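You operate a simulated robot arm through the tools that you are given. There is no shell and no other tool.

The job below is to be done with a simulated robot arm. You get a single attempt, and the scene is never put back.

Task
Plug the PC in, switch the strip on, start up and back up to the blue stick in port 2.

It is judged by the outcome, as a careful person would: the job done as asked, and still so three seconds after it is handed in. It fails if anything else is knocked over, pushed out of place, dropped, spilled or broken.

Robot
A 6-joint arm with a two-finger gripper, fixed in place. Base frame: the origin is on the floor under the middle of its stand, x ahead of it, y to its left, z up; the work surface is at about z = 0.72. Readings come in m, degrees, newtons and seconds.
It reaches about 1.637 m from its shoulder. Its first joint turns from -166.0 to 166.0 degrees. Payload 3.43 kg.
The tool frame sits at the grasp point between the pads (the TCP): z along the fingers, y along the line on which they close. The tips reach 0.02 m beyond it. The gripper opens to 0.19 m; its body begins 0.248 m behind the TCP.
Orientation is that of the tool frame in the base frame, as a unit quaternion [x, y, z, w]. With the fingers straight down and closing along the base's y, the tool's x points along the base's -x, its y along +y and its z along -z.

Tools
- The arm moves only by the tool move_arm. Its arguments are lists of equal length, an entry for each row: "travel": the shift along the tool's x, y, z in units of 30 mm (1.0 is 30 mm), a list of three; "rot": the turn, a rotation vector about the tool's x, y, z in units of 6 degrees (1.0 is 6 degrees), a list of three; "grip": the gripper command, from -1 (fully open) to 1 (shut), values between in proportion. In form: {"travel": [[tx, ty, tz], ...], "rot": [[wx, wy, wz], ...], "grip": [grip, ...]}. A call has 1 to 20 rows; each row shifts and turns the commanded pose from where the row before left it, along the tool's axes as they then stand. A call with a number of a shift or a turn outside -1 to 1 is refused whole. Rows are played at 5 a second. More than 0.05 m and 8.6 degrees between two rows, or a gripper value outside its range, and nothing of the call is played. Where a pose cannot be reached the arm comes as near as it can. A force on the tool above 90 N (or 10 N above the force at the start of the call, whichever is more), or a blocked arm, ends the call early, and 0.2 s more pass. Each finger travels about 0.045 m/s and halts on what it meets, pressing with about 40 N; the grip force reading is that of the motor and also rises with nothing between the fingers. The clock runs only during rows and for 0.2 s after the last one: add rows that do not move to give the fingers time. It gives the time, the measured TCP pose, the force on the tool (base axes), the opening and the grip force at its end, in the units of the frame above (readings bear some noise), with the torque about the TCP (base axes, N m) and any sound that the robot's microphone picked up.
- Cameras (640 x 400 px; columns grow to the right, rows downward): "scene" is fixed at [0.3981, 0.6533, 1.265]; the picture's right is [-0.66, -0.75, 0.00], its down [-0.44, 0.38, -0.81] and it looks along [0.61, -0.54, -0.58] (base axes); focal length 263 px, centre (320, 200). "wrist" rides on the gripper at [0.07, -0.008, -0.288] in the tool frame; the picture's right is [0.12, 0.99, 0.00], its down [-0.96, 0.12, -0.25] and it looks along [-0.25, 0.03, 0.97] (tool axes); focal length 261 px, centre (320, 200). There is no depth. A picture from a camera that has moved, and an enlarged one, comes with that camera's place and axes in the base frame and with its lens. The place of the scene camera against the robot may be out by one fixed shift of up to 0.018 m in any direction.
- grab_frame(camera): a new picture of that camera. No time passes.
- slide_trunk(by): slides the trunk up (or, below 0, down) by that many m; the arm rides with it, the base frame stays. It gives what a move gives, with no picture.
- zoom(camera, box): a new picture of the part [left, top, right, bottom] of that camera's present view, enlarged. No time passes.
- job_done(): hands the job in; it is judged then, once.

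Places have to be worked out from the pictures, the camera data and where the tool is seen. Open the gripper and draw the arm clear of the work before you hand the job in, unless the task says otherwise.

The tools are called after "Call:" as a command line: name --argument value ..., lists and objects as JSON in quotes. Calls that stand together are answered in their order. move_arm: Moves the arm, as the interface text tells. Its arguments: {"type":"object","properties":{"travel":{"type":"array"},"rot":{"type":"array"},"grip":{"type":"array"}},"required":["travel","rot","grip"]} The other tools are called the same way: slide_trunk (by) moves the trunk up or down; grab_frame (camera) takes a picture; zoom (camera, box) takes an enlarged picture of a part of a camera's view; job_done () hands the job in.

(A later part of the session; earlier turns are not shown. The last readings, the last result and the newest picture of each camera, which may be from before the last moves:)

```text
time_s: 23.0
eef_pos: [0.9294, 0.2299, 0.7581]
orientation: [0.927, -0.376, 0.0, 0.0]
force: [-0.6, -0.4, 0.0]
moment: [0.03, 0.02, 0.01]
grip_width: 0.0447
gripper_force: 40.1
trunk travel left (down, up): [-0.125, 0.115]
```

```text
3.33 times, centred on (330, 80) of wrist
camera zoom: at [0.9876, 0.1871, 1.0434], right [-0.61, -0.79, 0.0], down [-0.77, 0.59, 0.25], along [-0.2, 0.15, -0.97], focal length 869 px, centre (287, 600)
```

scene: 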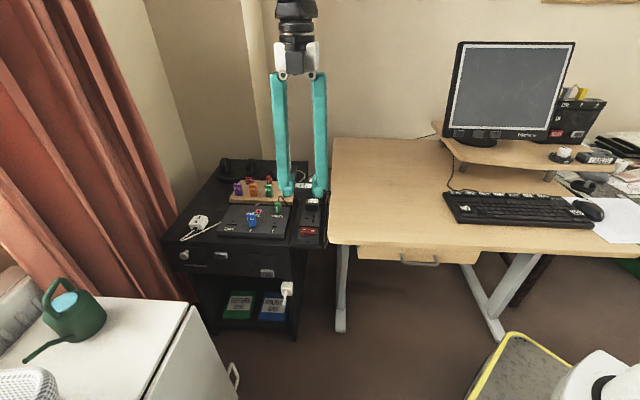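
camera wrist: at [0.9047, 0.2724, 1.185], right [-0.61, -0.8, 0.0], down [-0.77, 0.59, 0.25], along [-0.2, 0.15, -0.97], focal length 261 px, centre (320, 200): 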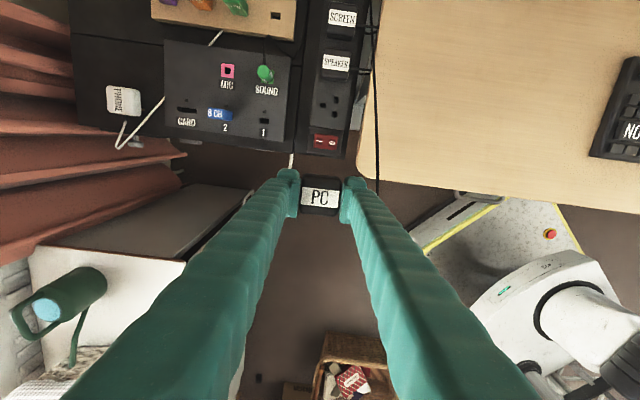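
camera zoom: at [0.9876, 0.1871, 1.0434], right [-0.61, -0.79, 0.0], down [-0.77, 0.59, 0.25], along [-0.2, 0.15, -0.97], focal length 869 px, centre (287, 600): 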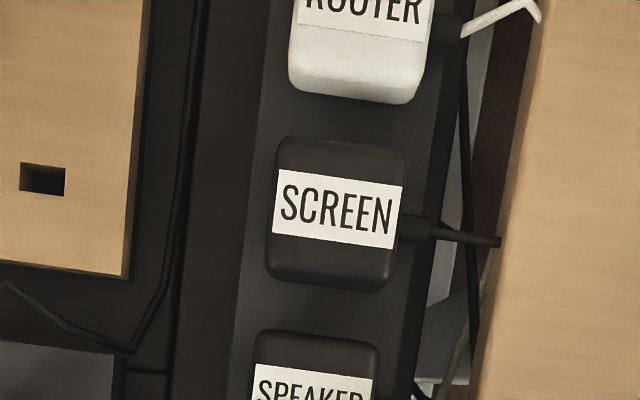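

The pins look about 16 mm above the holes. I'll take closer pictures to compare pin and hole columns before going further down.

Call:
zoom --camera "scene" --box '[298, 205, 328, 225]'

Call:
zoom --camera "wrist" --box '[295, 115, 365, 165]'

Call:
zoom --camera "wrist" --box '[290, 165, 360, 240]'

```text
16.00 times, centred on (313, 215) of scene
camera zoom: at [0.3981, 0.6533, 1.265], right [-0.66, -0.75, 0.0], down [-0.44, 0.38, -0.81], along [0.61, -0.54, -0.58], focal length 4204 px, centre (432, -40)
```

zoom: 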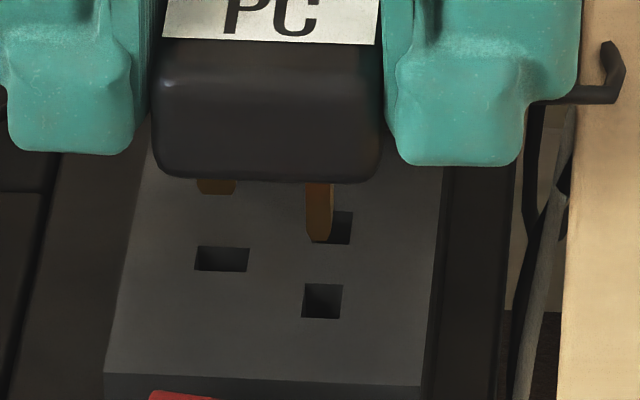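

```text
8.00 times, centred on (330, 140) of wrist
camera zoom: at [0.9876, 0.1871, 1.0434], right [-0.61, -0.79, 0.0], down [-0.77, 0.59, 0.25], along [-0.2, 0.15, -0.97], focal length 2085 px, centre (240, 680)
```

zoom: 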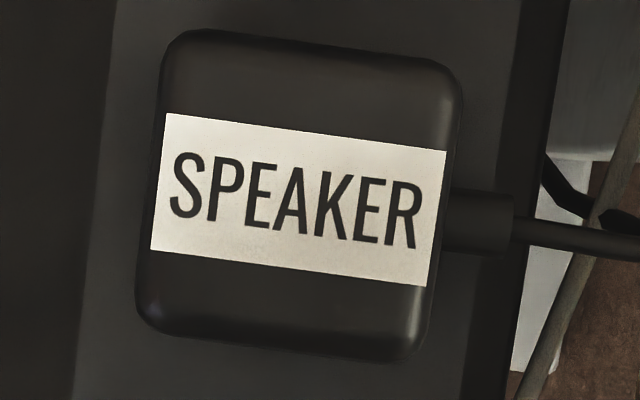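

```text
5.33 times, centred on (325, 202) of wrist
camera zoom: at [0.9876, 0.1871, 1.0434], right [-0.61, -0.79, 0.0], down [-0.77, 0.59, 0.25], along [-0.2, 0.15, -0.97], focal length 1390 px, centre (293, 187)
```

zoom: 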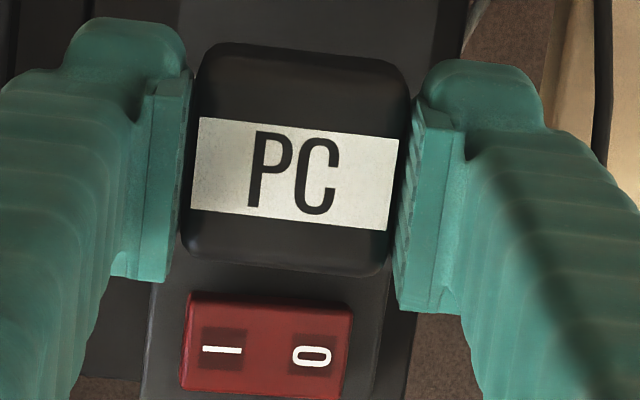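

The pin columns sit about 0.6 mm to the PC-panel side of the hole columns, and x agrees to within about 1 mm. The holes are a few mm larger than the pins. I'll shift +0.6 mm in y and descend 13 mm, then look again from the scene camera.

Call:
move_arm --travel '[[0, 0.02, 0.2], [0, 0, 0.23], [0, 0, 0]]' --rot '[[0, 0, 0], [0, 0, 0], [0, 0, 0]]' --grip '[1, 1, 1]'

Call:
zoom --camera "scene" --box '[298, 205, 328, 225]'

Call:
grab_frame --camera "wrist"

```text
time_s: 23.8
eef_pos: [0.9293, 0.2297, 0.7436]
orientation: [0.927, -0.376, 0.001, 0.0]
force: [0.0, -0.4, -0.7]
moment: [0.02, 0.04, 0.01]
grip_width: 0.0447
gripper_force: 40.6
trunk travel left (down, up): [-0.125, 0.115]
```

```text
16.00 times, centred on (313, 215) of scene
camera zoom: at [0.3981, 0.6533, 1.265], right [-0.66, -0.75, 0.0], down [-0.44, 0.38, -0.81], along [0.61, -0.54, -0.58], focal length 4204 px, centre (432, -40)
```

zoom: 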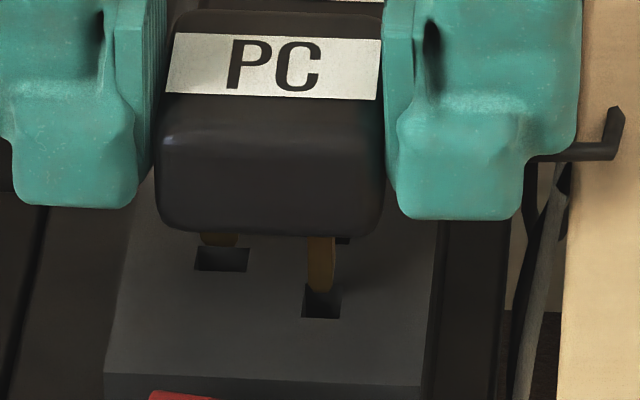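

```text
taken
camera wrist: at [0.9877, 0.1869, 1.0296], right [-0.61, -0.79, 0.0], down [-0.77, 0.59, 0.25], along [-0.2, 0.15, -0.97], focal length 261 px, centre (320, 200)
```

wrist: 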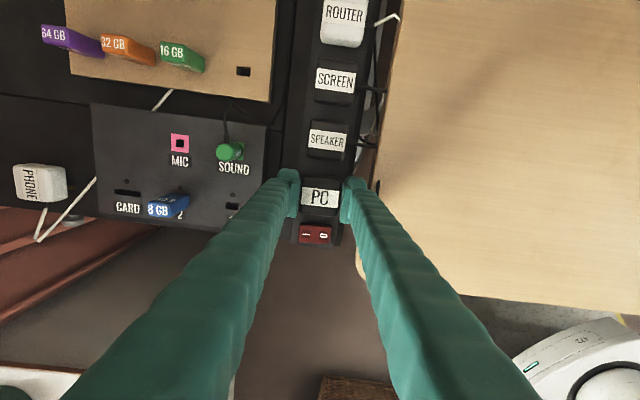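

The L and E pin tips are now visually just above their slots and aligned in column. I'll descend in 2 mm rows and watch for resistance.

Call:
move_arm --travel '[[0, 0, 0.07], [0, 0, 0.07], [0, 0, 0]]' --rot '[[0, 0, 0], [0, 0, 0], [0, 0, 0]]' --grip '[1, 1, 1]'

Call:
zoom --camera "scene" --box '[298, 205, 328, 225]'

```text
time_s: 24.6
eef_pos: [0.9293, 0.2296, 0.7394]
orientation: [0.926, -0.377, 0.0, 0.001]
force: [0.3, -0.3, -1.7]
moment: [-0.02, 0.02, 0.01]
grip_width: 0.0445
gripper_force: 40.6
trunk travel left (down, up): [-0.125, 0.115]
```

```text
16.00 times, centred on (313, 215) of scene
camera zoom: at [0.3981, 0.6533, 1.265], right [-0.66, -0.75, 0.0], down [-0.44, 0.38, -0.81], along [0.61, -0.54, -0.58], focal length 4204 px, centre (432, -40)
```

zoom: 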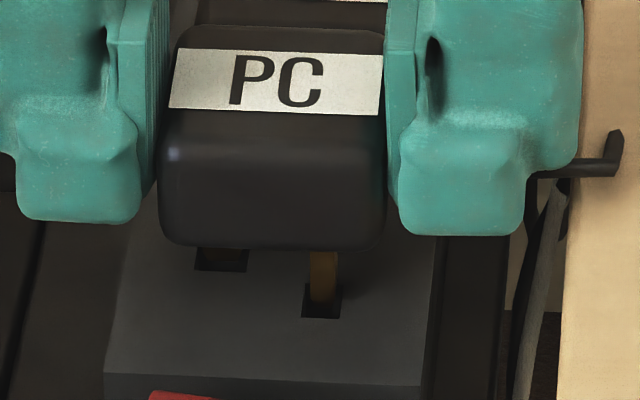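

The L pin is now in its slot and there's no resistance. I'll continue down another 6 mm in small rows.

Call:
move_arm --travel '[[0, 0, 0.07], [0, 0, 0.07], [0, 0, 0.07], [0, 0, 0]]' --rot '[[0, 0, 0], [0, 0, 0], [0, 0, 0], [0, 0, 0]]' --grip '[1, 1, 1, 1]'

Call:
zoom --camera "scene" --box '[298, 205, 328, 225]'

Call:
zoom --camera "wrist" --box '[270, 90, 420, 250]'

```text
time_s: 25.6
eef_pos: [0.9304, 0.2301, 0.7334]
orientation: [0.927, -0.376, 0.0, 0.0]
force: [-1.2, 0.6, -0.7]
moment: [0.06, 0.02, -0.04]
grip_width: 0.0446
gripper_force: 39.8
trunk travel left (down, up): [-0.125, 0.115]
```

```text
16.00 times, centred on (313, 215) of scene
camera zoom: at [0.3981, 0.6533, 1.265], right [-0.66, -0.75, 0.0], down [-0.44, 0.38, -0.81], along [0.61, -0.54, -0.58], focal length 4204 px, centre (432, -40)
```

zoom: 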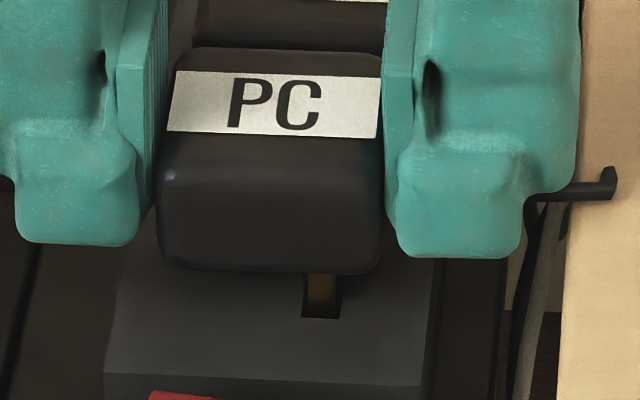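

```text
2.50 times, centred on (345, 170) of wrist
camera zoom: at [0.9878, 0.1869, 1.0198], right [-0.61, -0.79, 0.0], down [-0.77, 0.59, 0.25], along [-0.2, 0.15, -0.97], focal length 652 px, centre (258, 275)
```

zoom: 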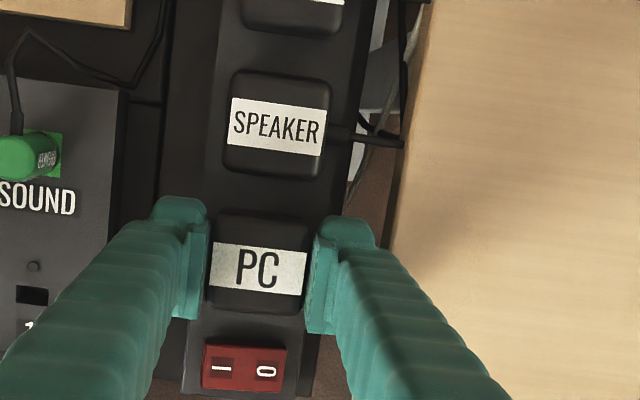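

Pins are in by about 7 mm with only slight side force. I'll go down another 5 mm while the finger bulge is still above desk level.

Call:
move_arm --travel '[[0, 0, 0.06], [0, 0, 0.06], [0, 0, 0.05], [0, 0, 0]]' --rot '[[0, 0, 0], [0, 0, 0], [0, 0, 0], [0, 0, 0]]' --grip '[1, 1, 1, 1]'

Call:
zoom --camera "scene" --box '[298, 205, 328, 225]'

```text
time_s: 26.6
eef_pos: [0.9305, 0.2303, 0.7277]
orientation: [0.927, -0.376, 0.0, 0.0]
force: [-3.2, 3.6, 0.0]
moment: [0.12, 0.13, -0.03]
grip_width: 0.0447
gripper_force: 40.1
trunk travel left (down, up): [-0.125, 0.115]
```

```text
16.00 times, centred on (313, 215) of scene
camera zoom: at [0.3981, 0.6533, 1.265], right [-0.66, -0.75, 0.0], down [-0.44, 0.38, -0.81], along [0.61, -0.54, -0.58], focal length 4204 px, centre (432, -40)
```

zoom: 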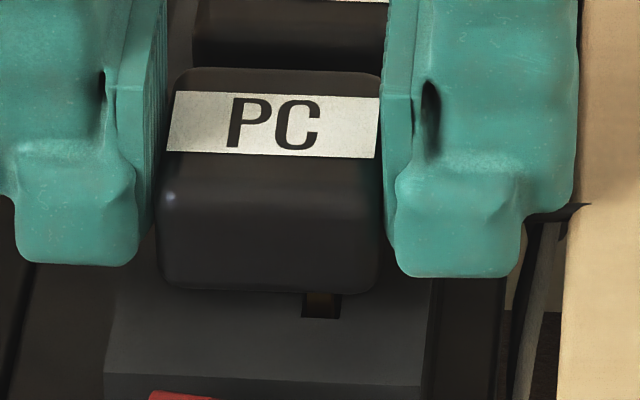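

There's a small side force along -tool-x, so the hole lies slightly that way. I'll shift 0.7 mm in -x to relax it, open just a few mm to let go, then rise straight up.

Call:
move_arm --travel '[[-0.023, 0, 0], [0, 0, 0], [0, 0, 0], [0, 0, 0], [0, 0, 0]]' --rot '[[0, 0, 0], [0, 0, 0], [0, 0, 0], [0, 0, 0], [0, 0, 0]]' --grip '[1, 1, 0.48, 0.48, 0.48]'

Call:
zoom --camera "scene" --box '[298, 205, 328, 225]'

Call:
zoom --camera "wrist" --box '[270, 90, 420, 250]'

```text
time_s: 27.8
eef_pos: [0.9308, 0.2298, 0.7273]
orientation: [0.926, -0.376, -0.001, 0.0]
force: [-0.3, -0.1, -0.3]
moment: [0.01, -0.03, 0.0]
grip_width: 0.0495
gripper_force: 0.1
trunk travel left (down, up): [-0.125, 0.115]
```

```text
16.00 times, centred on (313, 215) of scene
camera zoom: at [0.3981, 0.6533, 1.265], right [-0.66, -0.75, 0.0], down [-0.44, 0.38, -0.81], along [0.61, -0.54, -0.58], focal length 4204 px, centre (432, -40)
```

zoom: 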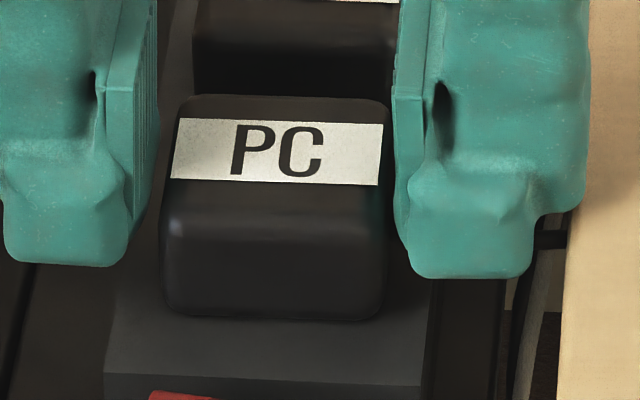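

```text
2.50 times, centred on (345, 170) of wrist
camera zoom: at [0.9877, 0.1871, 1.0147], right [-0.61, -0.79, 0.0], down [-0.77, 0.59, 0.25], along [-0.2, 0.15, -0.97], focal length 652 px, centre (258, 275)
```

zoom: 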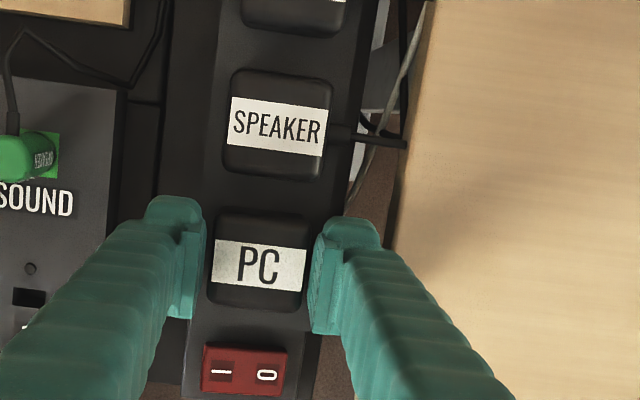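

The plug dropped the rest of the way in when released and looks flush on the strip. I'll rise straight up, then look at it before pressing it to make sure.

Call:
move_arm --travel '[[0, 0, -0.5], [0, 0, -1], [0, 0, -1], [0, 0, -1], [0, 0, 0]]' --rot '[[0, 0, 0], [0, 0, 0], [0, 0, 0], [0, 0, 0], [0, 0, 0]]' --grip '[0.48, 0.48, 0.48, 1, 1]'

Call:
zoom --camera "scene" --box '[280, 170, 340, 240]'

Call:
zoom --camera "wrist" --box '[250, 60, 410, 260]'

```text
time_s: 29.0
eef_pos: [0.9312, 0.2318, 0.835]
orientation: [0.926, -0.376, 0.001, 0.0]
force: [0.3, 0.0, -0.6]
moment: [0.0, -0.03, 0.0]
grip_width: 0.0001
gripper_force: 3.5
trunk travel left (down, up): [-0.125, 0.115]
```

```text
5.71 times, centred on (310, 205) of scene
camera zoom: at [0.3981, 0.6533, 1.265], right [-0.66, -0.75, 0.0], down [-0.44, 0.38, -0.81], along [0.61, -0.54, -0.58], focal length 1501 px, centre (377, 171)
```

zoom: 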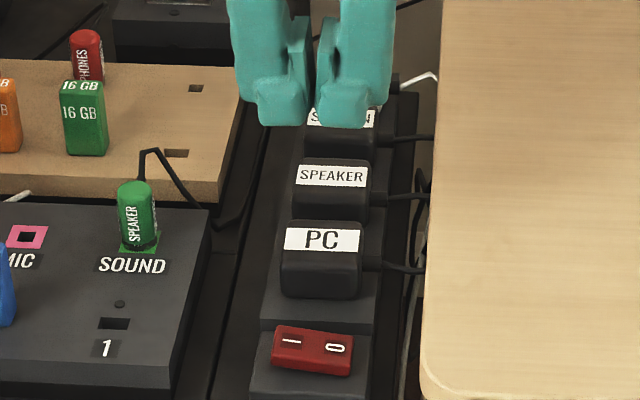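

```text
2.00 times, centred on (330, 160) of wrist
camera zoom: at [0.9878, 0.1881, 1.1204], right [-0.61, -0.79, 0.0], down [-0.77, 0.59, 0.25], along [-0.2, 0.15, -0.97], focal length 521 px, centre (300, 280)
```

zoom: 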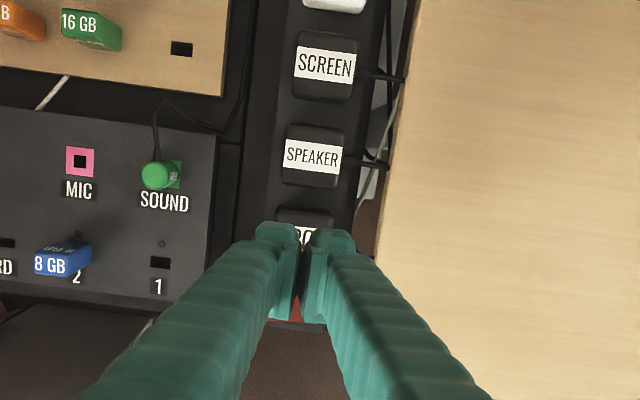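

It looks seated level with the others. I'll press lightly on its top with the closed fingertips to be sure, approaching in steps.

Call:
move_arm --travel '[[0, 0, 1], [0, 0, 1], [0, 0, 0.6], [0, 0, 0]]' --rot '[[0, 0, 0], [0, 0, 0], [0, 0, 0], [0, 0, 0]]' --grip '[1, 1, 1, 1]'

Call:
move_arm --travel '[[0, 0, 0.067], [0, 0, 0.067], [0, 0, 0]]' --rot '[[0, 0, 0], [0, 0, 0], [0, 0, 0]]' --grip '[1, 1, 1]'

Call:
zoom --camera "scene" --box '[290, 180, 335, 225]'

```text
time_s: 30.0
eef_pos: [0.9295, 0.2312, 0.7551]
orientation: [0.926, -0.377, 0.0, 0.0]
force: [-1.0, 0.5, 0.1]
moment: [-0.01, -0.01, -0.05]
grip_width: 0.0
gripper_force: 34.4
trunk travel left (down, up): [-0.125, 0.115]
```

```text
time_s: 30.8
eef_pos: [0.9294, 0.2317, 0.751]
orientation: [0.926, -0.377, 0.0, -0.001]
force: [0.3, 0.0, -0.2]
moment: [0.0, -0.02, -0.01]
grip_width: 0.0
gripper_force: 34.1
trunk travel left (down, up): [-0.125, 0.115]
```

```text
8.89 times, centred on (312, 202) of scene
camera zoom: at [0.3981, 0.6533, 1.265], right [-0.66, -0.75, 0.0], down [-0.44, 0.38, -0.81], along [0.61, -0.54, -0.58], focal length 2336 px, centre (387, 178)
```

zoom: 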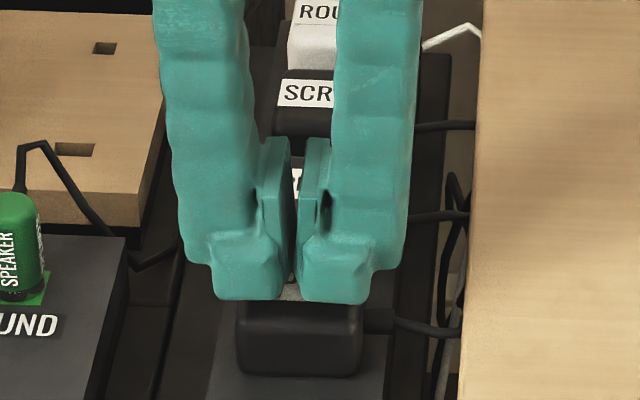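

No contact yet. I'll continue in 2 mm steps until I feel a light touch.

Call:
move_arm --travel '[[0, 0, 0.067], [0, 0, 0.033], [0, 0, 0]]' --rot '[[0, 0, 0], [0, 0, 0], [0, 0, 0]]' --grip '[1, 1, 1]'

Call:
move_arm --travel '[[0, 0, 0.05], [0, 0, 0]]' --rot '[[0, 0, 0], [0, 0, 0]]' --grip '[1, 1]'

Call:
move_arm --travel '[[0, 0, 0.05], [0, 0, 0]]' --rot '[[0, 0, 0], [0, 0, 0]]' --grip '[1, 1]'

```text
time_s: 31.6
eef_pos: [0.9306, 0.2309, 0.7481]
orientation: [0.926, -0.377, 0.0, 0.001]
force: [0.4, 0.3, 0.7]
moment: [0.0, -0.01, 0.03]
grip_width: 0.0003
gripper_force: 34.2
trunk travel left (down, up): [-0.125, 0.115]
```

```text
time_s: 32.2
eef_pos: [0.9304, 0.2303, 0.747]
orientation: [0.927, -0.376, 0.0, 0.0]
force: [0.5, 0.6, 0.3]
moment: [-0.02, 0.02, 0.0]
grip_width: 0.0
gripper_force: 34.4
trunk travel left (down, up): [-0.125, 0.115]
```

```text
time_s: 32.8
eef_pos: [0.9314, 0.2299, 0.7457]
orientation: [0.927, -0.376, 0.0, 0.0]
force: [-1.0, -0.3, -0.6]
moment: [-0.01, 0.0, 0.01]
grip_width: 0.0
gripper_force: 34.3
trunk travel left (down, up): [-0.125, 0.115]
```

Call:
move_arm --travel '[[0, 0, 0.05], [0, 0, 0]]' --rot '[[0, 0, 0], [0, 0, 0]]' --grip '[1, 1]'

Call:
move_arm --travel '[[0, 0, 0.05], [0, 0, 0]]' --rot '[[0, 0, 0], [0, 0, 0]]' --grip '[1, 1]'

Call:
zoom --camera "scene" --box '[290, 190, 335, 225]'

```text
time_s: 33.4
eef_pos: [0.93, 0.2299, 0.7442]
orientation: [0.927, -0.376, -0.002, 0.001]
force: [0.1, -0.4, 0.1]
moment: [0.02, 0.0, 0.0]
grip_width: 0.0
gripper_force: 34.7
trunk travel left (down, up): [-0.125, 0.115]
```

```text
time_s: 34.0
eef_pos: [0.9309, 0.2303, 0.744]
orientation: [0.927, -0.376, 0.001, 0.0]
force: [-2.2, 0.5, 9.1]
moment: [0.05, 0.03, -0.01]
grip_width: 0.0061
gripper_force: 34.4
trunk travel left (down, up): [-0.125, 0.115]
```

```text
11.43 times, centred on (312, 208) of scene
camera zoom: at [0.3981, 0.6533, 1.265], right [-0.66, -0.75, 0.0], down [-0.44, 0.38, -0.81], along [0.61, -0.54, -0.58], focal length 3003 px, centre (406, 114)
```

zoom: 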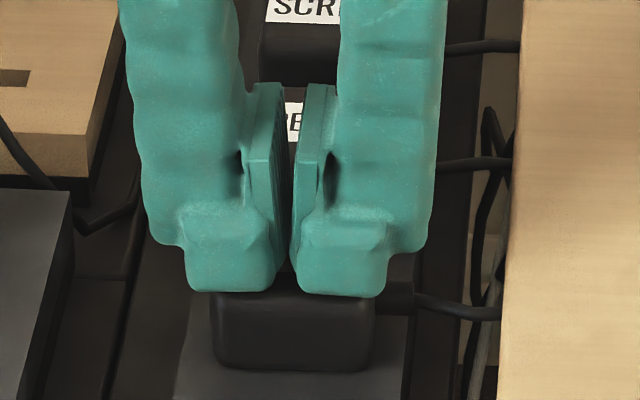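

Light contact (9 N) at a top height of about 0.723, the same as the SPEAKER plug, so it's fully seated. Next is the red rocker: its "I" half is on the PC-panel side, about 64 mm toward the switch end. I'll rise, move over it, and turn 90° so the closed tip is narrower across the strip.

Call:
move_arm --travel '[[0, 0, -1], [0, 0, -1], [-0.8, -0.3, 0], [-0.8, -0.3, 0], [-0.8, -0.3, 0], [0, 0, 0]]' --rot '[[0, 0, 0], [0, 0, 0], [0, 0, 0], [0, 0, 0], [0, 0, 0], [0, 0, 0]]' --grip '[1, 1, 1, 1, 1, 1]'

Call:
move_arm --travel '[[0, 0, 0], [0, 0, 0], [0, 0, 0], [0, 0, 0], [0, 0, 0], [0, 0, 0], [0, 0, 0], [0, 0, 0], [0, 0, 0], [0, 0, 0], [0, 0, 0], [0, 0, 0], [0, 0, 0], [0, 0, 0], [0, 0, 0], [0, 0, 0]]' --rot '[[0, 0, 1], [0, 0, 1], [0, 0, 1], [0, 0, 1], [0, 0, 1], [0, 0, 1], [0, 0, 1], [0, 0, 1], [0, 0, 1], [0, 0, 1], [0, 0, 1], [0, 0, 1], [0, 0, 1], [0, 0, 1], [0, 0, 1], [0, 0, 0]]' --grip '[1, 1, 1, 1, 1, 1, 1, 1, 1, 1, 1, 1, 1, 1, 1, 1]'

Call:
grab_frame --camera "wrist"

Call:
zoom --camera "scene" --box '[260, 160, 350, 250]'

Call:
zoom --camera "wrist" --box '[240, 130, 400, 270]'

```text
time_s: 35.4
eef_pos: [0.897, 0.2989, 0.8011]
orientation: [0.926, -0.378, 0.001, 0.0]
force: [-0.9, -0.8, -0.1]
moment: [0.03, -0.01, -0.03]
grip_width: 0.0
gripper_force: 34.6
trunk travel left (down, up): [-0.125, 0.115]
```

```text
time_s: 38.8
eef_pos: [0.8985, 0.2995, 0.8024]
orientation: [-0.388, 0.922, 0.0, 0.0]
force: [0.0, -0.9, -0.4]
moment: [0.03, -0.01, -0.01]
grip_width: 0.0
gripper_force: 33.7
trunk travel left (down, up): [-0.125, 0.115]
```

```text
taken
camera wrist: at [0.856, 0.2431, 1.0885], right [-0.79, 0.61, 0.0], down [0.59, 0.77, 0.25], along [0.15, 0.2, -0.97], focal length 261 px, centre (320, 200)
```

wrist: 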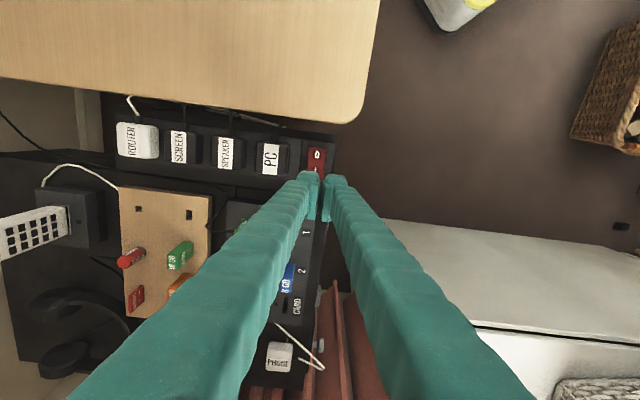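

```text
4.44 times, centred on (305, 205) of scene
camera zoom: at [0.3981, 0.6533, 1.265], right [-0.66, -0.75, 0.0], down [-0.44, 0.38, -0.81], along [0.61, -0.54, -0.58], focal length 1168 px, centre (387, 178)
```

zoom: 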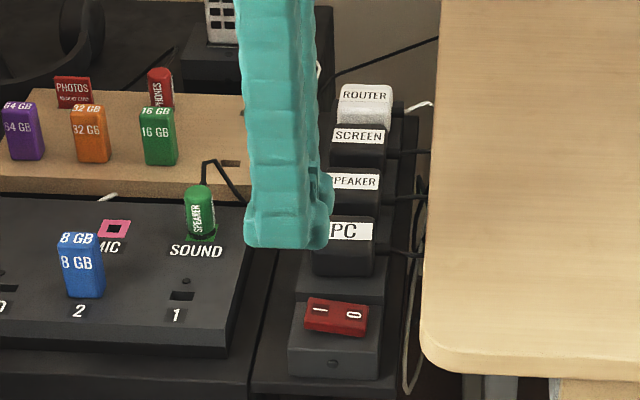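

```text
2.86 times, centred on (320, 200) of wrist
camera zoom: at [0.856, 0.2431, 1.0885], right [-0.79, 0.61, 0.0], down [0.59, 0.77, 0.25], along [0.15, 0.2, -0.97], focal length 745 px, centre (320, 200)
```

zoom: 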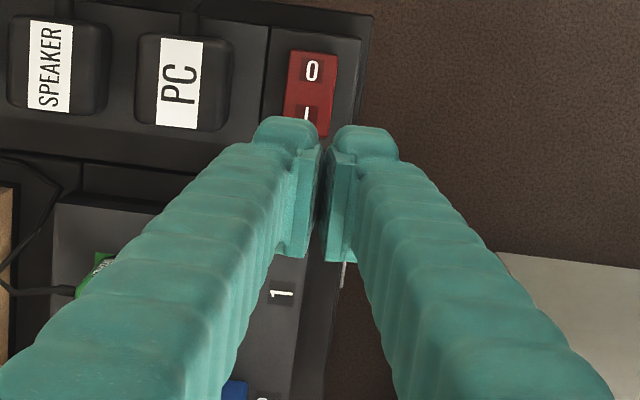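

The "I" half is about 15 mm toward the desk from the TCP and the rocker centre about 26 mm, so the tip's edge will cover only the "I" side. I'll shift 3 mm further toward the panel side and come down to just above it.

Call:
move_arm --travel '[[-0.1, 0, 0.8], [0, 0, 0.8], [0, 0, 0.5], [0, 0, 0]]' --rot '[[0, 0, 0], [0, 0, 0], [0, 0, 0], [0, 0, 0]]' --grip '[1, 1, 1, 1]'

Call:
zoom --camera "scene" --box '[280, 195, 340, 245]'

Call:
zoom --camera "wrist" --box '[260, 130, 380, 230]'

```text
time_s: 39.8
eef_pos: [0.8987, 0.3023, 0.7399]
orientation: [-0.388, 0.922, 0.0, 0.0]
force: [0.2, -0.5, 0.4]
moment: [0.01, 0.01, 0.01]
grip_width: 0.0
gripper_force: 33.7
trunk travel left (down, up): [-0.125, 0.115]
```

```text
8.00 times, centred on (310, 220) of scene
camera zoom: at [0.3981, 0.6533, 1.265], right [-0.66, -0.75, 0.0], down [-0.44, 0.38, -0.81], along [0.61, -0.54, -0.58], focal length 2102 px, centre (400, 40)
```

zoom: 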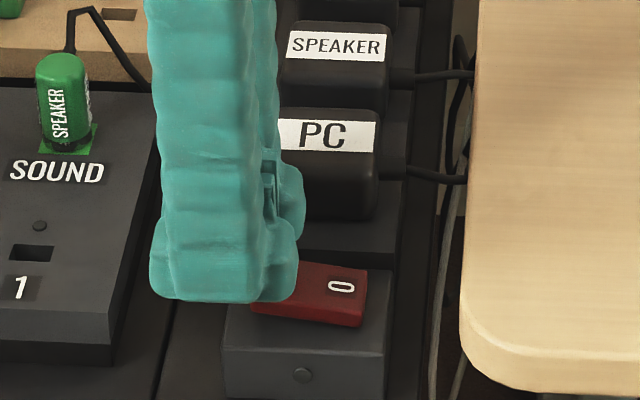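

```text
4.00 times, centred on (320, 180) of wrist
camera zoom: at [0.8566, 0.2449, 1.0259], right [-0.79, 0.61, 0.0], down [0.59, 0.77, 0.25], along [0.15, 0.2, -0.97], focal length 1043 px, centre (320, 280)
```

zoom: 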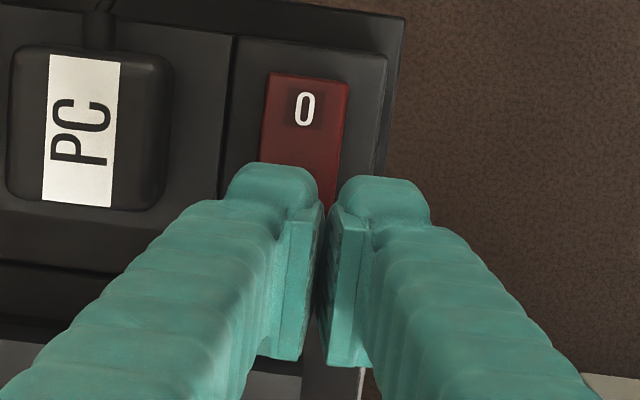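

The tip is over the "I" half with the "0" half clear. I'll come down 10 mm, then go in small steps until the rocker moves.

Call:
move_arm --travel '[[0, 0, 0.15], [0, 0, 0.15], [0, 0, 0]]' --rot '[[0, 0, 0], [0, 0, 0], [0, 0, 0]]' --grip '[1, 1, 1]'

Call:
move_arm --travel '[[0, 0, 0.1], [0, 0, 0]]' --rot '[[0, 0, 0], [0, 0, 0]]' --grip '[1, 1]'

Call:
zoom --camera "scene" --box '[280, 195, 340, 245]'

```text
time_s: 40.6
eef_pos: [0.8982, 0.3031, 0.7305]
orientation: [-0.389, 0.921, 0.0, 0.0]
force: [0.3, 0.4, 1.1]
moment: [0.02, 0.01, 0.0]
grip_width: 0.0001
gripper_force: 34.1
trunk travel left (down, up): [-0.125, 0.115]
```

```text
time_s: 41.2
eef_pos: [0.8992, 0.3017, 0.7272]
orientation: [-0.389, 0.921, -0.001, 0.0]
force: [-1.0, 0.0, 0.2]
moment: [-0.04, -0.02, -0.03]
grip_width: 0.0001
gripper_force: 34.6
trunk travel left (down, up): [-0.125, 0.115]
```

```text
8.00 times, centred on (310, 220) of scene
camera zoom: at [0.3981, 0.6533, 1.265], right [-0.66, -0.75, 0.0], down [-0.44, 0.38, -0.81], along [0.61, -0.54, -0.58], focal length 2102 px, centre (400, 40)
```

zoom: 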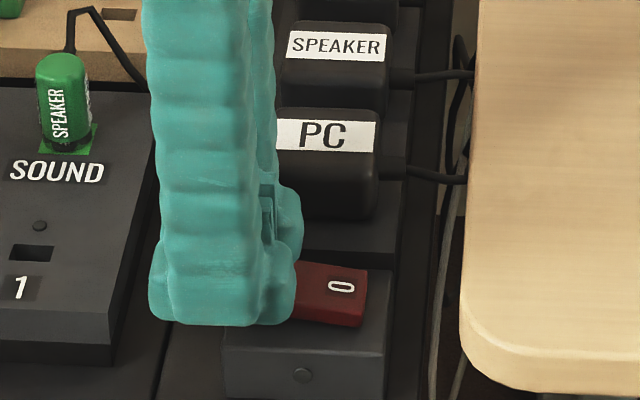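

Call:
move_arm --travel '[[0, 0, 0.1], [0, 0, 0]]' --rot '[[0, 0, 0], [0, 0, 0]]' --grip '[1, 1]'

Call:
move_arm --travel '[[0, 0, 0.067], [0, 0, 0]]' --rot '[[0, 0, 0], [0, 0, 0]]' --grip '[1, 1]'

Call:
move_arm --travel '[[0, 0, 0.067], [0, 0, 0]]' --rot '[[0, 0, 0], [0, 0, 0]]' --grip '[1, 1]'

Call:
zoom --camera "scene" --box '[280, 195, 340, 245]'

```text
time_s: 41.8
eef_pos: [0.9005, 0.3028, 0.7237]
orientation: [-0.39, 0.921, -0.001, 0.0]
force: [0.0, 0.2, -1.0]
moment: [0.0, 0.02, 0.01]
grip_width: 0.0
gripper_force: 34.2
trunk travel left (down, up): [-0.125, 0.115]
```

```text
time_s: 42.4
eef_pos: [0.8988, 0.3031, 0.7223]
orientation: [-0.39, 0.921, -0.001, 0.001]
force: [0.7, 0.5, 0.1]
moment: [0.02, -0.04, 0.02]
grip_width: 0.0002
gripper_force: 34.6
trunk travel left (down, up): [-0.125, 0.115]
```

```text
time_s: 43.0
eef_pos: [0.8999, 0.302, 0.7205]
orientation: [-0.39, 0.921, 0.0, 0.0]
force: [0.4, -0.6, -0.9]
moment: [0.05, -0.02, 0.0]
grip_width: 0.0001
gripper_force: 34.6
trunk travel left (down, up): [-0.125, 0.115]
```

```text
8.00 times, centred on (310, 220) of scene
camera zoom: at [0.3981, 0.6533, 1.265], right [-0.66, -0.75, 0.0], down [-0.44, 0.38, -0.81], along [0.61, -0.54, -0.58], focal length 2102 px, centre (400, 40)
```

zoom: 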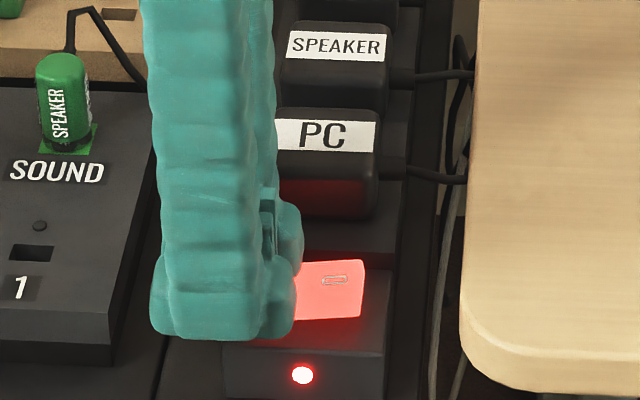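

The rocker has tipped and lit up, and the strip's red lamp is on. I'll rise straight up and check it stays on, then see whether the PC or screen show any life.

Call:
move_arm --travel '[[0, 0, -0.5], [0, 0, -1], [0, 0, -1], [0, 0, -1], [0, 0, 0]]' --rot '[[0, 0, 0], [0, 0, 0], [0, 0, 0], [0, 0, 0], [0, 0, 0]]' --grip '[1, 1, 1, 1, 1]'

Call:
grab_frame --camera "scene"

Call:
zoom --camera "scene" --box '[200, 160, 340, 310]'

Call:
zoom --camera "scene" --box '[430, 30, 610, 160]'

```text
time_s: 44.2
eef_pos: [0.8996, 0.3007, 0.8254]
orientation: [-0.389, 0.921, -0.001, 0.001]
force: [0.0, -0.1, 0.5]
moment: [-0.01, 0.01, 0.01]
grip_width: 0.0001
gripper_force: 34.4
trunk travel left (down, up): [-0.125, 0.115]
```

```text
taken
```

scene: 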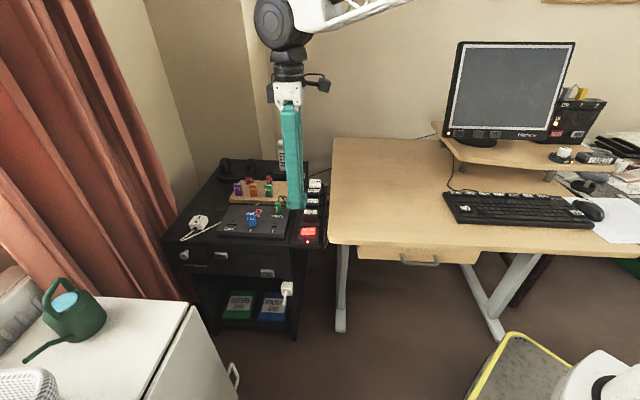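

```text
2.67 times, centred on (270, 235) of scene
camera zoom: at [0.3981, 0.6533, 1.265], right [-0.66, -0.75, 0.0], down [-0.44, 0.38, -0.81], along [0.61, -0.54, -0.58], focal length 701 px, centre (453, 107)
```

zoom: 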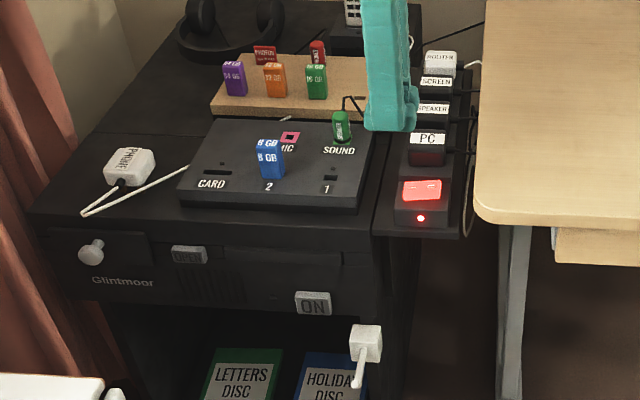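

```text
3.08 times, centred on (520, 95) of scene
camera zoom: at [0.3981, 0.6533, 1.265], right [-0.66, -0.75, 0.0], down [-0.44, 0.38, -0.81], along [0.61, -0.54, -0.58], focal length 808 px, centre (-295, 523)
```

zoom: 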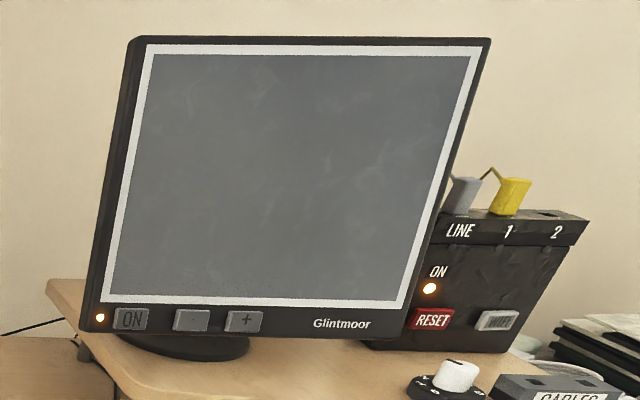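

The strip stays on: the monitor and router standby lamps are lit. The PC's "ON" button is on the cabinet's front face, at about [0.97, 0.39, 0.52]. I'll move out in front of the cabinet at a safe height, turn back 90°, and look.

Call:
move_arm --travel '[[-0.479, 0.882, -0.2], [-0.479, 0.882, -0.2], [-0.479, 0.882, -0.2], [-0.479, 0.882, -0.2], [-0.479, 0.882, -0.2], [-0.479, 0.882, -0.2], [-0.479, 0.882, -0.2], [-0.479, 0.882, -0.2], [0, 0, 0]]' --rot '[[0, 0, 0], [0, 0, 0], [0, 0, 0], [0, 0, 0], [0, 0, 0], [0, 0, 0], [0, 0, 0], [0, 0, 0], [0, 0, 0]]' --grip '[1, 1, 1, 1, 1, 1, 1, 1, 1]'

Call:
move_arm --travel '[[0, 0, 0], [0, 0, 0], [0, 0, 0], [0, 0, 0], [0, 0, 0], [0, 0, 0], [0, 0, 0], [0, 0, 0], [0, 0, 0], [0, 0, 0], [0, 0, 0], [0, 0, 0], [0, 0, 0], [0, 0, 0], [0, 0, 0], [0, 0, 0]]' --rot '[[0, 0, -1], [0, 0, -1], [0, 0, -1], [0, 0, -1], [0, 0, -1], [0, 0, -1], [0, 0, -1], [0, 0, -1], [0, 0, -1], [0, 0, -1], [0, 0, -1], [0, 0, -1], [0, 0, -1], [0, 0, -1], [0, 0, -1], [0, 0, 0]]' --grip '[1, 1, 1, 1, 1, 1, 1, 1, 1, 1, 1, 1, 1, 1, 1, 1]'

Call:
grab_frame --camera "wrist"

Call:
grab_frame --camera "scene"

```text
time_s: 46.2
eef_pos: [0.826, 0.5324, 0.8723]
orientation: [-0.389, 0.921, 0.0, 0.0]
force: [-0.1, -0.1, -0.7]
moment: [0.0, 0.02, -0.01]
grip_width: 0.0
gripper_force: 33.8
trunk travel left (down, up): [-0.125, 0.115]
```

```text
time_s: 49.6
eef_pos: [0.8281, 0.5309, 0.8726]
orientation: [0.927, -0.376, 0.0, 0.0]
force: [-0.7, 0.3, -0.4]
moment: [0.01, -0.02, -0.01]
grip_width: 0.0001
gripper_force: 34.9
trunk travel left (down, up): [-0.125, 0.115]
```

```text
taken
camera wrist: at [0.8861, 0.4896, 1.1594], right [-0.61, -0.8, 0.0], down [-0.77, 0.59, 0.25], along [-0.2, 0.15, -0.97], focal length 261 px, centre (320, 200)
```

wrist: 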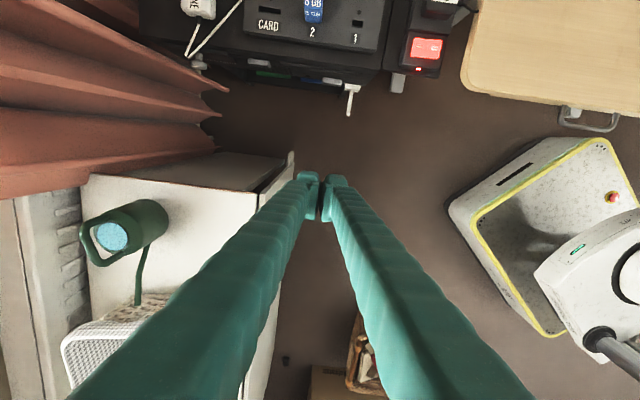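

```text
taken
```

scene: 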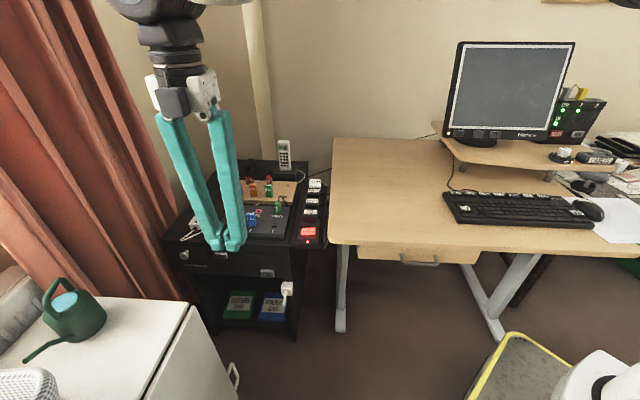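

I can see the cabinet front from above now. I'll zoom in on the ON button, the white peg and the white cabinet's corner to check the approach lane.

Call:
zoom --camera "wrist" --box '[180, 30, 420, 180]'

Call:
zoom --camera "scene" --box '[150, 220, 330, 400]'

```text
2.67 times, centred on (300, 105) of wrist
camera zoom: at [0.8861, 0.4896, 1.1594], right [-0.61, -0.8, 0.0], down [-0.77, 0.59, 0.25], along [-0.2, 0.15, -0.97], focal length 695 px, centre (373, 453)
```

zoom: 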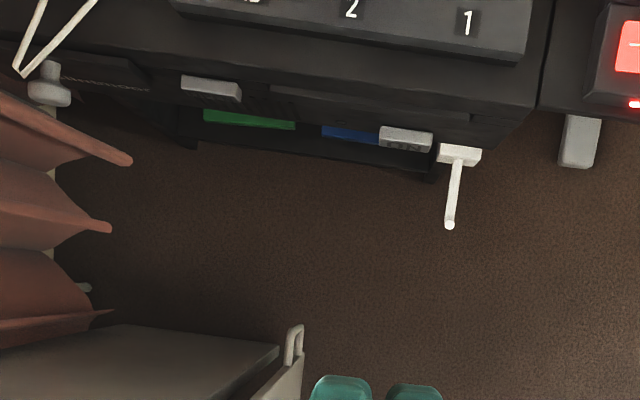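

```text
2.22 times, centred on (240, 310) of scene
camera zoom: at [0.3981, 0.6533, 1.265], right [-0.66, -0.75, 0.0], down [-0.44, 0.38, -0.81], along [0.61, -0.54, -0.58], focal length 584 px, centre (498, -44)
```

zoom: 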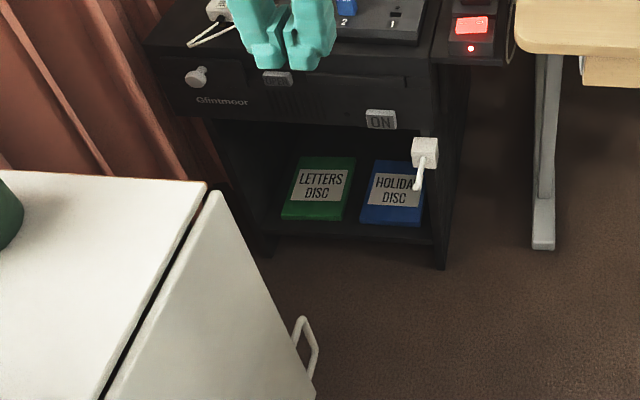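

ON is at about n≈0.39–0.41 m into the cabinet direction, z≈0.54, and the white peg is about 55 mm to its right and lower. The lane is clear. I'll tilt the tool 45° toward the cabinet front so the closed tips can push the button from outside and above.

Call:
move_arm --travel '[[0, 0, 0], [0, 0, 0], [0, 0, 0], [0, 0, 0], [0, 0, 0], [0, 0, 0], [0, 0, 0], [0, 0, 0], [0, 0, 0]]' --rot '[[0, 1, 0], [0, 1, 0], [0, 1, 0], [0, 1, 0], [0, 1, 0], [0, 1, 0], [0, 1, 0], [0, 0.5, 0], [0, 0, 0]]' --grip '[1, 1, 1, 1, 1, 1, 1, 1, 1]'

Call:
grab_frame --camera "wrist"

Call:
grab_frame --camera "scene"

```text
time_s: 51.6
eef_pos: [0.828, 0.5329, 0.8742]
orientation: [0.855, -0.347, 0.356, 0.144]
force: [0.4, -0.2, 0.1]
moment: [-0.03, 0.0, 0.02]
grip_width: 0.0
gripper_force: 34.4
trunk travel left (down, up): [-0.125, 0.115]
```

```text
taken
camera wrist: at [0.725, 0.6462, 1.1248], right [-0.63, -0.77, 0.08], down [-0.69, 0.51, -0.51], along [0.35, -0.38, -0.86], focal length 261 px, centre (320, 200)
```

wrist: 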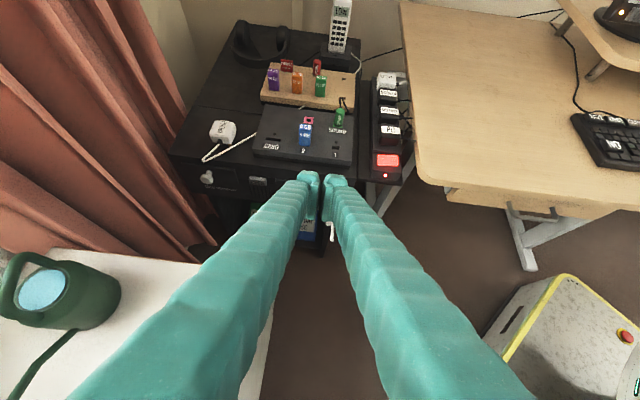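

```text
taken
```

scene: 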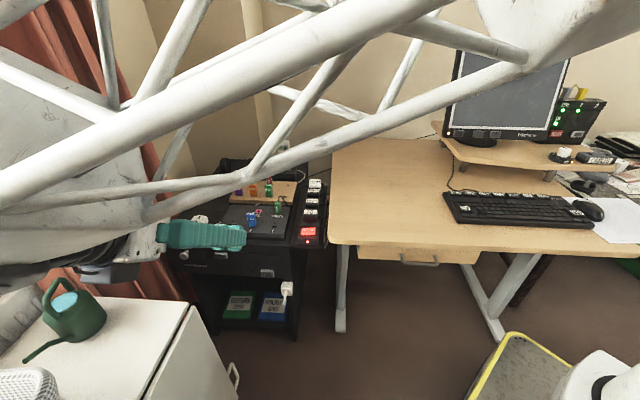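

The tool now points down-forward at 45° as intended and the lane below is clear of the watering can and the white cabinet. I'll descend most of the way in front of the cabinet.

Call:
move_arm --travel '[[-0.589, 0, 0.884], [-0.589, 0, 0.884], [-0.589, 0, 0.884], [-0.589, 0, 0.884], [-0.589, 0, 0.884], [-0.589, 0, 0.884], [-0.589, 0, 0.884], [-0.589, 0, 0.884], [0, 0, 0]]' --rot '[[0, 0, 0], [0, 0, 0], [0, 0, 0], [0, 0, 0], [0, 0, 0], [0, 0, 0], [0, 0, 0], [0, 0, 0], [0, 0, 0]]' --grip '[1, 1, 1, 1, 1, 1, 1, 1, 1]'

Call:
grab_frame --camera "wrist"

Call:
zoom --camera "wrist" --box '[220, 90, 420, 250]'

Call:
grab_frame --camera "scene"

```text
time_s: 53.6
eef_pos: [0.8638, 0.4966, 0.6232]
orientation: [0.857, -0.347, 0.354, 0.143]
force: [-0.7, 0.6, -0.4]
moment: [0.03, -0.05, -0.01]
grip_width: 0.0
gripper_force: 34.1
trunk travel left (down, up): [-0.125, 0.115]
```

```text
taken
camera wrist: at [0.7604, 0.6105, 0.8748], right [-0.63, -0.77, 0.08], down [-0.69, 0.51, -0.51], along [0.35, -0.38, -0.86], focal length 261 px, centre (320, 200)
```

wrist: 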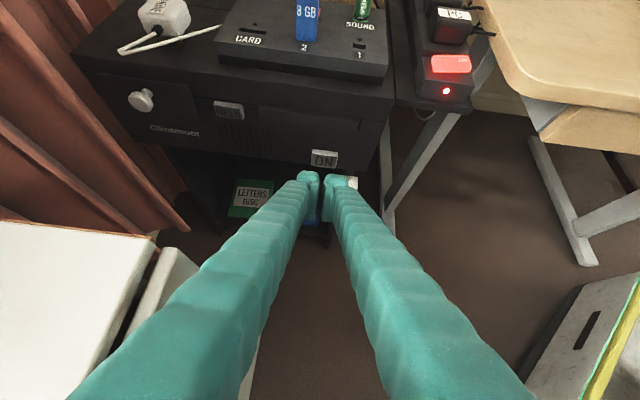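

```text
2.50 times, centred on (320, 170) of wrist
camera zoom: at [0.7604, 0.6105, 0.8748], right [-0.63, -0.77, 0.08], down [-0.69, 0.51, -0.51], along [0.35, -0.38, -0.86], focal length 652 px, centre (320, 275)
```

zoom: 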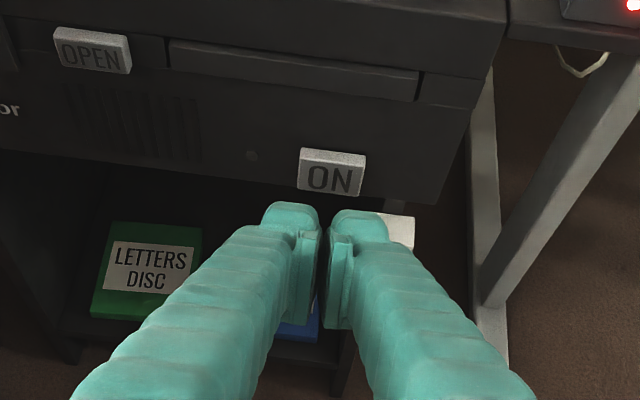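

```text
taken
```

scene: 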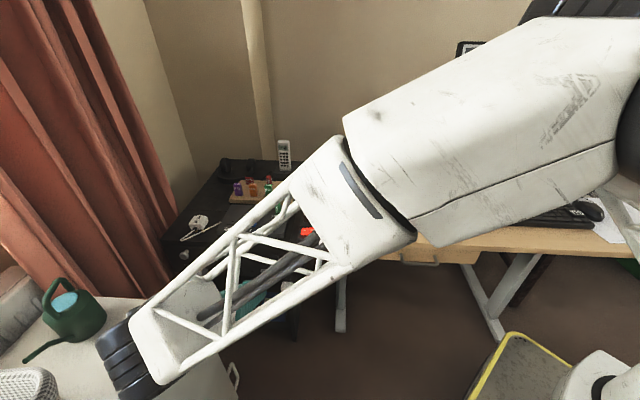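

ON is centred laterally with my closed tips, at z≈0.54, and the peg is 50 mm to the right and lower. I'll lower to button height, shift 5 mm away from the peg, and stop about 3 cm short of it.

Call:
move_arm --travel '[[-0.206, -0.04, 0.795], [-0.206, -0.04, 0.795], [-0.206, -0.04, 0.795], [-0.206, -0.04, 0.795], [0, 0, 0]]' --rot '[[0, 0, 0], [0, 0, 0], [0, 0, 0], [0, 0, 0], [0, 0, 0]]' --grip '[1, 1, 1, 1, 1]'

Call:
zoom --camera "wrist" --box '[220, 90, 420, 250]'

Call:
grab_frame --camera "scene"

```text
time_s: 54.8
eef_pos: [0.9045, 0.4669, 0.5405]
orientation: [0.856, -0.348, 0.354, 0.144]
force: [0.0, 0.0, -0.2]
moment: [-0.01, 0.01, 0.0]
grip_width: 0.0002
gripper_force: 34.7
trunk travel left (down, up): [-0.125, 0.115]
```

```text
2.50 times, centred on (320, 170) of wrist
camera zoom: at [0.8007, 0.5805, 0.7924], right [-0.63, -0.77, 0.08], down [-0.69, 0.51, -0.51], along [0.35, -0.38, -0.86], focal length 652 px, centre (320, 275)
```

zoom: 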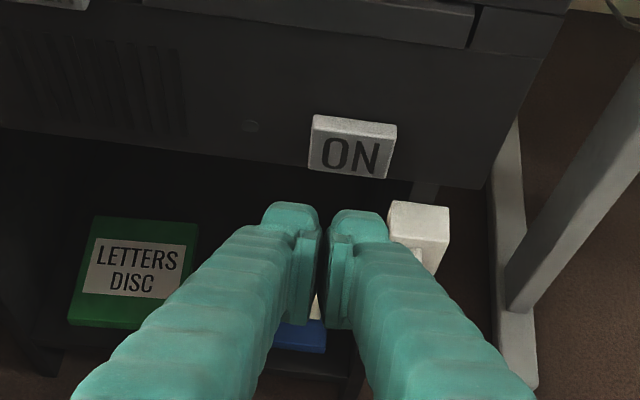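

```text
taken
```

scene: 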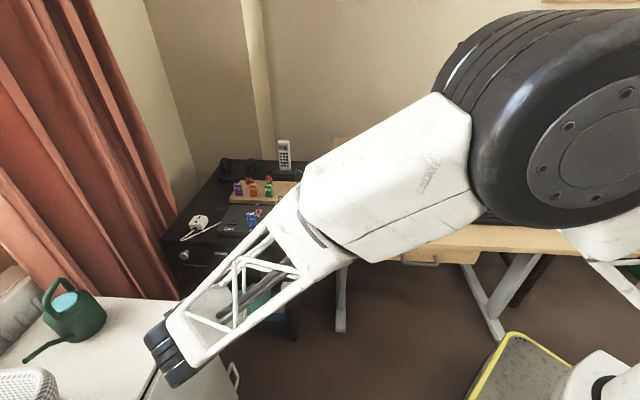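

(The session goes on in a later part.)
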